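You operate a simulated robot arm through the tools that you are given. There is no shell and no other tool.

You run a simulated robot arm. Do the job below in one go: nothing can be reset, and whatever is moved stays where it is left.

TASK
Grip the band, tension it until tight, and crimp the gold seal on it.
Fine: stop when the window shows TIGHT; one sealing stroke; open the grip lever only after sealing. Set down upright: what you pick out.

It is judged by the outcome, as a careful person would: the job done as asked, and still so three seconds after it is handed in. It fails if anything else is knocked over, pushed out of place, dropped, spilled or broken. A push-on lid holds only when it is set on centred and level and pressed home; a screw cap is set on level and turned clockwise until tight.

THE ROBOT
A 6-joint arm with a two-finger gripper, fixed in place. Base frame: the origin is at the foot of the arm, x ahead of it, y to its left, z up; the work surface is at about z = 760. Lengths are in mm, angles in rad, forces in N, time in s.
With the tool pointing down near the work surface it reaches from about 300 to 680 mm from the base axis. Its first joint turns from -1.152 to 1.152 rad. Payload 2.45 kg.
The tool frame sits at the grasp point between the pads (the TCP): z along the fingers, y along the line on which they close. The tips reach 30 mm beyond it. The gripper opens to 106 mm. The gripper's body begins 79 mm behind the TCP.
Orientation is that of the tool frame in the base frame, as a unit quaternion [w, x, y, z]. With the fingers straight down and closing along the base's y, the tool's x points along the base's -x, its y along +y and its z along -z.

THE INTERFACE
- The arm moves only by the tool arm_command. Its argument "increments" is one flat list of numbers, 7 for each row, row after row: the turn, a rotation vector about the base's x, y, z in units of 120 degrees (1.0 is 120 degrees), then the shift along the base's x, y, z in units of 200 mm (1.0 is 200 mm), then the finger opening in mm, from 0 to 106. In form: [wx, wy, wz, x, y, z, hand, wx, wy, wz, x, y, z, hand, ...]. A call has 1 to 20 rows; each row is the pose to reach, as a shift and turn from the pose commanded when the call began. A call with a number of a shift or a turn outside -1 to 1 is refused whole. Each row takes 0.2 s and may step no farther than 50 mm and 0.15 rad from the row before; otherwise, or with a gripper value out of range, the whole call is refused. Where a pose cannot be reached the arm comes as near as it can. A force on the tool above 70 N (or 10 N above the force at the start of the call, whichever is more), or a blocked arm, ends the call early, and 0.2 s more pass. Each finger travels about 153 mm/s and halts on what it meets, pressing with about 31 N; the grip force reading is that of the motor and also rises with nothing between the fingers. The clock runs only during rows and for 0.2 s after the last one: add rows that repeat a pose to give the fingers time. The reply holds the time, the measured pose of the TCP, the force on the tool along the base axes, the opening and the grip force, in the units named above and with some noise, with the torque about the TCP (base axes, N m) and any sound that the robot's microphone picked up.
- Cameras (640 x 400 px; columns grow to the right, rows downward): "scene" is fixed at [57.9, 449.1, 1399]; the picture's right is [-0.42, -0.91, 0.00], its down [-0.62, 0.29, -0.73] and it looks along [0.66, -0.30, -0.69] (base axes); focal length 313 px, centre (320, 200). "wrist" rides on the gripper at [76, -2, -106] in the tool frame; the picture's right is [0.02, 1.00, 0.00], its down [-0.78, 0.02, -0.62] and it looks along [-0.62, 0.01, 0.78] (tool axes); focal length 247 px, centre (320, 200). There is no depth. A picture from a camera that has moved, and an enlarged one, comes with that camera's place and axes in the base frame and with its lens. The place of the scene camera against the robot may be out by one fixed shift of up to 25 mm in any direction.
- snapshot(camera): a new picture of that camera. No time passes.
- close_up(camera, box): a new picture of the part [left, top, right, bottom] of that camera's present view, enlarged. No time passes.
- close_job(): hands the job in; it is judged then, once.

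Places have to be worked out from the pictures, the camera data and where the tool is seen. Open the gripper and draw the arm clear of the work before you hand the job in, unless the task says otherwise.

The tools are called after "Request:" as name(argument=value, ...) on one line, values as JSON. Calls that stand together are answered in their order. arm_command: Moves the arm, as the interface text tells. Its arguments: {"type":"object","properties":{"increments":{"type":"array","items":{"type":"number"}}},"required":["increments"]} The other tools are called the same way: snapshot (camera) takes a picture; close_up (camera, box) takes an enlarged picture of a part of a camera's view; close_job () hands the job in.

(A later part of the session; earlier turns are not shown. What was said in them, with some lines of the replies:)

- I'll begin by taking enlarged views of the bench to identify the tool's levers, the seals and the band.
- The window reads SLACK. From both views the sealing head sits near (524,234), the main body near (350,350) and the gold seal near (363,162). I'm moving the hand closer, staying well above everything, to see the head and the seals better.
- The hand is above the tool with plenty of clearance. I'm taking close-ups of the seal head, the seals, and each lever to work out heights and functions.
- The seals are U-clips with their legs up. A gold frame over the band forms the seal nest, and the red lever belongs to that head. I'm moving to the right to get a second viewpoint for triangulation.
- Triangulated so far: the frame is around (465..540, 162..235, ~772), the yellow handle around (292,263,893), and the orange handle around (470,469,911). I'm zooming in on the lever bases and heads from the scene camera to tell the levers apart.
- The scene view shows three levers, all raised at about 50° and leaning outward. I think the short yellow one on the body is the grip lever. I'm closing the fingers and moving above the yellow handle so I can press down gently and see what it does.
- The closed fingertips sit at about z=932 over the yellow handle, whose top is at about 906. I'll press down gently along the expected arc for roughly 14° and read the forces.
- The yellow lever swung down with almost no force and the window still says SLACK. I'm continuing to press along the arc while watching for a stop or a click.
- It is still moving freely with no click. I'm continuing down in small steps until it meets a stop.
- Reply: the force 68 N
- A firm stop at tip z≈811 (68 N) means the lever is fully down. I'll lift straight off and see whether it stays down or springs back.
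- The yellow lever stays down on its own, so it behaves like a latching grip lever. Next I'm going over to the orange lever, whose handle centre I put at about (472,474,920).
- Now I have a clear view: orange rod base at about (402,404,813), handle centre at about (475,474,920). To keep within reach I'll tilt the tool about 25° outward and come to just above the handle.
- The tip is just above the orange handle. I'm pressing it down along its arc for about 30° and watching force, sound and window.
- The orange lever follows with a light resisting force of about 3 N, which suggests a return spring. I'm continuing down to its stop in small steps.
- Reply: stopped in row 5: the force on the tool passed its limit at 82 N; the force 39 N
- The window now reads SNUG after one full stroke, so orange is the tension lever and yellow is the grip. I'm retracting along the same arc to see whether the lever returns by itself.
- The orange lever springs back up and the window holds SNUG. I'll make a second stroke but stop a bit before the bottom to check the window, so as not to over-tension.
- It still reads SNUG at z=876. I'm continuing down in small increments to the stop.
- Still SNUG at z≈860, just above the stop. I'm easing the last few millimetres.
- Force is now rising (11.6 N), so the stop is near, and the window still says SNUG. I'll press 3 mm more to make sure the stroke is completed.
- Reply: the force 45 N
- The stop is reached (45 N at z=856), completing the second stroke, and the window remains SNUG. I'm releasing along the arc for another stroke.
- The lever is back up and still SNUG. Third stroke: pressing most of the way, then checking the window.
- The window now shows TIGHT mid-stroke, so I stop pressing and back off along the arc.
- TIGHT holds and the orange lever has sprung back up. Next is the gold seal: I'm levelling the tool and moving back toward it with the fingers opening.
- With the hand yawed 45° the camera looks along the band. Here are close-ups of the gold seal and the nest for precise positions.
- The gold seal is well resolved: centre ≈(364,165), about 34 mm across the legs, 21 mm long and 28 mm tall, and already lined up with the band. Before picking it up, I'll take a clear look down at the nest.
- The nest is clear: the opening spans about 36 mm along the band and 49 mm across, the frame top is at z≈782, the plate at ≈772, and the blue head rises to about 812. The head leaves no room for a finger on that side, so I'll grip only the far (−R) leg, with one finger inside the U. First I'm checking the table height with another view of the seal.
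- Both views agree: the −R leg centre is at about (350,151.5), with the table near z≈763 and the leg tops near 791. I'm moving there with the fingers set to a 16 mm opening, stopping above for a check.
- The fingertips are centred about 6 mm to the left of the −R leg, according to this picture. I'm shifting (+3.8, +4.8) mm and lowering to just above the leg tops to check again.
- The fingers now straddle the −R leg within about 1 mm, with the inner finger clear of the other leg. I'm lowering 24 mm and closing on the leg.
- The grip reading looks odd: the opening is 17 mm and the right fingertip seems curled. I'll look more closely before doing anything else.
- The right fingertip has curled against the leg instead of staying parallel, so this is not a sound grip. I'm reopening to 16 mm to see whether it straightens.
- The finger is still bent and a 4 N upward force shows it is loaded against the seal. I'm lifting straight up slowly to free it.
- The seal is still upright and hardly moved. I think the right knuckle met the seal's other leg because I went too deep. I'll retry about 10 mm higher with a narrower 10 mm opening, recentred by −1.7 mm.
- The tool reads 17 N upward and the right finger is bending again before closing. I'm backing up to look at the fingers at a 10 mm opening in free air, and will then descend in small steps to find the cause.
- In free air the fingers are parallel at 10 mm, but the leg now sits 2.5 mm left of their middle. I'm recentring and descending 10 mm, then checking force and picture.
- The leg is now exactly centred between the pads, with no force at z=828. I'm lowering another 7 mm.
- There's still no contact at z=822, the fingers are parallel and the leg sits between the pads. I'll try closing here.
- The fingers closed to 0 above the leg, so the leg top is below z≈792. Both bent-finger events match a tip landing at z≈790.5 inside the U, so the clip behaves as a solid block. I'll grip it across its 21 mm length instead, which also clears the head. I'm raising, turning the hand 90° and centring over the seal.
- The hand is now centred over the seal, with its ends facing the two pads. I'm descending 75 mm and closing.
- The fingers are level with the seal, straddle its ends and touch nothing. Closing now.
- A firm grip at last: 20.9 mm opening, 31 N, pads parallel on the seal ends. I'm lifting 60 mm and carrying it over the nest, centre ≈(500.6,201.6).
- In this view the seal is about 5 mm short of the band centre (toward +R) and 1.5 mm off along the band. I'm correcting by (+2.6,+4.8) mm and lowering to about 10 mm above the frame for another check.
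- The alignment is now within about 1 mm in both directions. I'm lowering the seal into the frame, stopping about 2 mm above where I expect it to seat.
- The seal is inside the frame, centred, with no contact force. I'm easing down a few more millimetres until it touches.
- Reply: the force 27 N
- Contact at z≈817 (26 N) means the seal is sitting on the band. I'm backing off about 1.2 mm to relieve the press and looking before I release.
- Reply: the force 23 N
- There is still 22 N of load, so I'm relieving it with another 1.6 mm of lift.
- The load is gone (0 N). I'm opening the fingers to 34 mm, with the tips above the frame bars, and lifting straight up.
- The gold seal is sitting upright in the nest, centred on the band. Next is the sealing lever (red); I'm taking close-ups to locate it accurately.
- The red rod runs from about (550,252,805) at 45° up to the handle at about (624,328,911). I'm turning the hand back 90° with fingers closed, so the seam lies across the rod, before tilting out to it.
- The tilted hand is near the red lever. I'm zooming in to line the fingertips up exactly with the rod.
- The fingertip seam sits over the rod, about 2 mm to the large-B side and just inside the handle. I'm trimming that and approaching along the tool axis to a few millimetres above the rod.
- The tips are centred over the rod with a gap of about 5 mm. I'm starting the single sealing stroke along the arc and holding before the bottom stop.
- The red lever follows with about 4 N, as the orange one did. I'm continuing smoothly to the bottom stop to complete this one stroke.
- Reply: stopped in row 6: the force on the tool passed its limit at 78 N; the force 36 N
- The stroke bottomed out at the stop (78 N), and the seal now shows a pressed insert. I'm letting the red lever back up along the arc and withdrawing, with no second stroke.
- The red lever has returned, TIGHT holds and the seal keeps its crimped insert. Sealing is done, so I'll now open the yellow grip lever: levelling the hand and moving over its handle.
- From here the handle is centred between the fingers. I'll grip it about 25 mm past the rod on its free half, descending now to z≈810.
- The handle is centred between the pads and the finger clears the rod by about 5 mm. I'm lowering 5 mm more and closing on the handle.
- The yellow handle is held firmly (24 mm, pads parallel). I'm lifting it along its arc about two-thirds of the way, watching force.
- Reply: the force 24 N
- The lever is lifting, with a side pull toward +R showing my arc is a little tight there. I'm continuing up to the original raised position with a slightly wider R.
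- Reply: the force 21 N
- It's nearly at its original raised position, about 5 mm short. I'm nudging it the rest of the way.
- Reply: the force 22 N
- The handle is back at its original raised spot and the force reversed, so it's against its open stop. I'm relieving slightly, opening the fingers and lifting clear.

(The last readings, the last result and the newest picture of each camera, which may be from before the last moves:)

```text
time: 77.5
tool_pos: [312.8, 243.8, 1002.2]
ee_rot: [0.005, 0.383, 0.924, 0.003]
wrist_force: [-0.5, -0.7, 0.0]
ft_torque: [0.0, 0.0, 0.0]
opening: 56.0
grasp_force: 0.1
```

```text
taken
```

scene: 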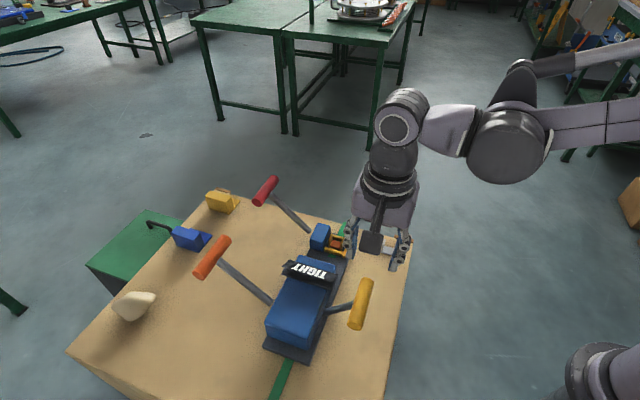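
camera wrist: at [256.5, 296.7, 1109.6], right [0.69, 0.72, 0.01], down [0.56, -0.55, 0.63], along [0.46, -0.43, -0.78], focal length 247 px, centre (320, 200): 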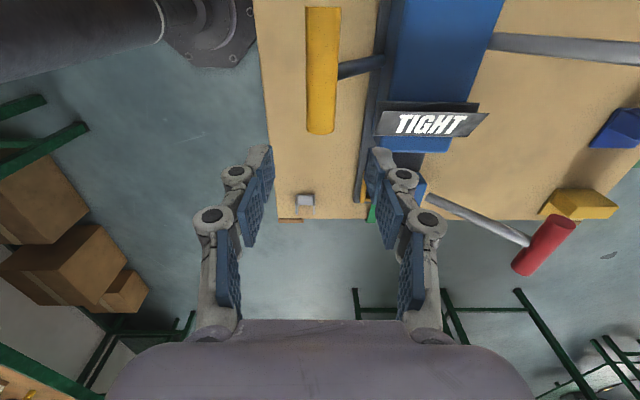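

The grip lever stays open, the window still reads TIGHT and everything else is in place. I'm drawing the arm well clear with the gripper open, then taking a last look.

Request:
arm_command(increments=[0, 0, 0, 0, -0.05, 0.15, 70, 0, 0, 0, 0, -0.15, 0.3, 90, 0, 0, 0, 0, -0.3, 0.4, 106, 0, 0, 0, 0, -0.5, 0.5, 106, 0, 0, 0, 0, -0.7, 0.55, 106, 0, 0, 0, 0, -0.85, 0.6, 106, 0, 0, 0, 0, -0.85, 0.6, 106])

Request:
snapshot(camera="scene")

Request:
close_up(camera="scene", box=[260, 200, 400, 310])

Request:
close_up(camera="scene", box=[310, 215, 365, 260])

```text
time: 79.1
tool_pos: [315.3, 76.7, 1121.3]
ee_rot: [0.005, 0.383, 0.924, 0.003]
wrist_force: [0.4, 0.1, 1.0]
ft_torque: [-0.01, 0.02, 0.03]
opening: 106.2
grasp_force: 0.1
```

```text
taken
```

scene: 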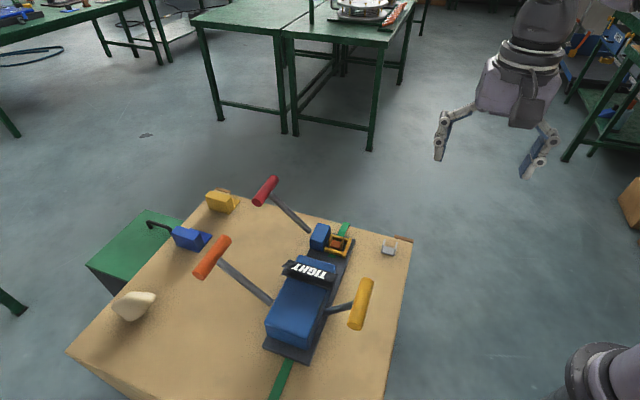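

```text
3.64 times, centred on (330, 255) of scene
camera zoom: at [57.9, 449.1, 1399.0], right [-0.42, -0.91, 0.0], down [-0.62, 0.29, -0.73], along [0.66, -0.3, -0.69], focal length 1140 px, centre (284, 0)
```

zoom: 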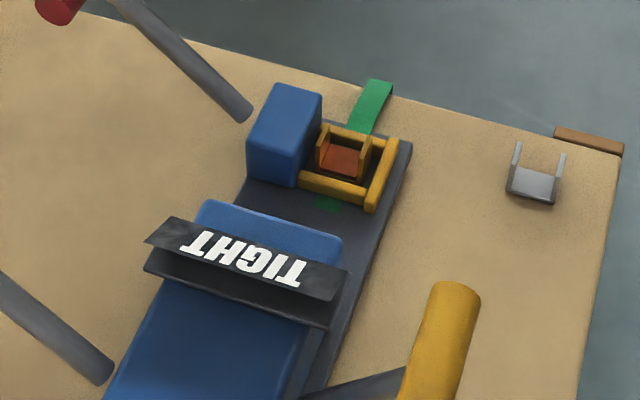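

```text
8.89 times, centred on (338, 238) of scene
camera zoom: at [57.9, 449.1, 1399.0], right [-0.42, -0.91, 0.0], down [-0.62, 0.29, -0.73], along [0.66, -0.3, -0.69], focal length 2786 px, centre (164, -133)
```

zoom: 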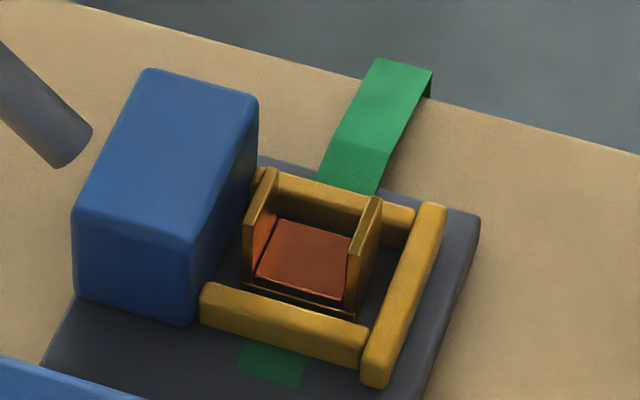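

The final view shows the window at TIGHT, the gold seal crimped upright on the band, the grip lever open, and the silver seal and other items undisturbed. The arm is clear and the gripper open, so I'm handing the job in.

Request:
close_job()

```text
The job is handed in.
```

I gripped the band, tensioned it to TIGHT and crimped the gold seal on it. The job is handed in, but no verdict came back.

- **Grip:** I pressed the yellow lever fully down and it stayed down. I raised it again only after sealing.
- **Tension:** It took three presses of the orange lever. The window went from SLACK to SNUG, then to TIGHT partway through the third press. I stopped pressing as soon as it showed TIGHT, and it still read TIGHT at the end.
- **Seal:** I set the gold seal upright in the frame, centred on the band to within about 1 mm. I crimped it with one full stroke of the red lever. A copper-coloured insert now shows inside it, which I take as the crimp; there was no separate indicator.
- **Trouble picking up the seal:** The first two tries, on one of its legs, bent a finger and shifted the seal a few millimetres on the table, without tipping it. The third grip, across its length, held.

Nothing else appeared to be moved or knocked over. The arm was clear and the gripper open when I handed in.
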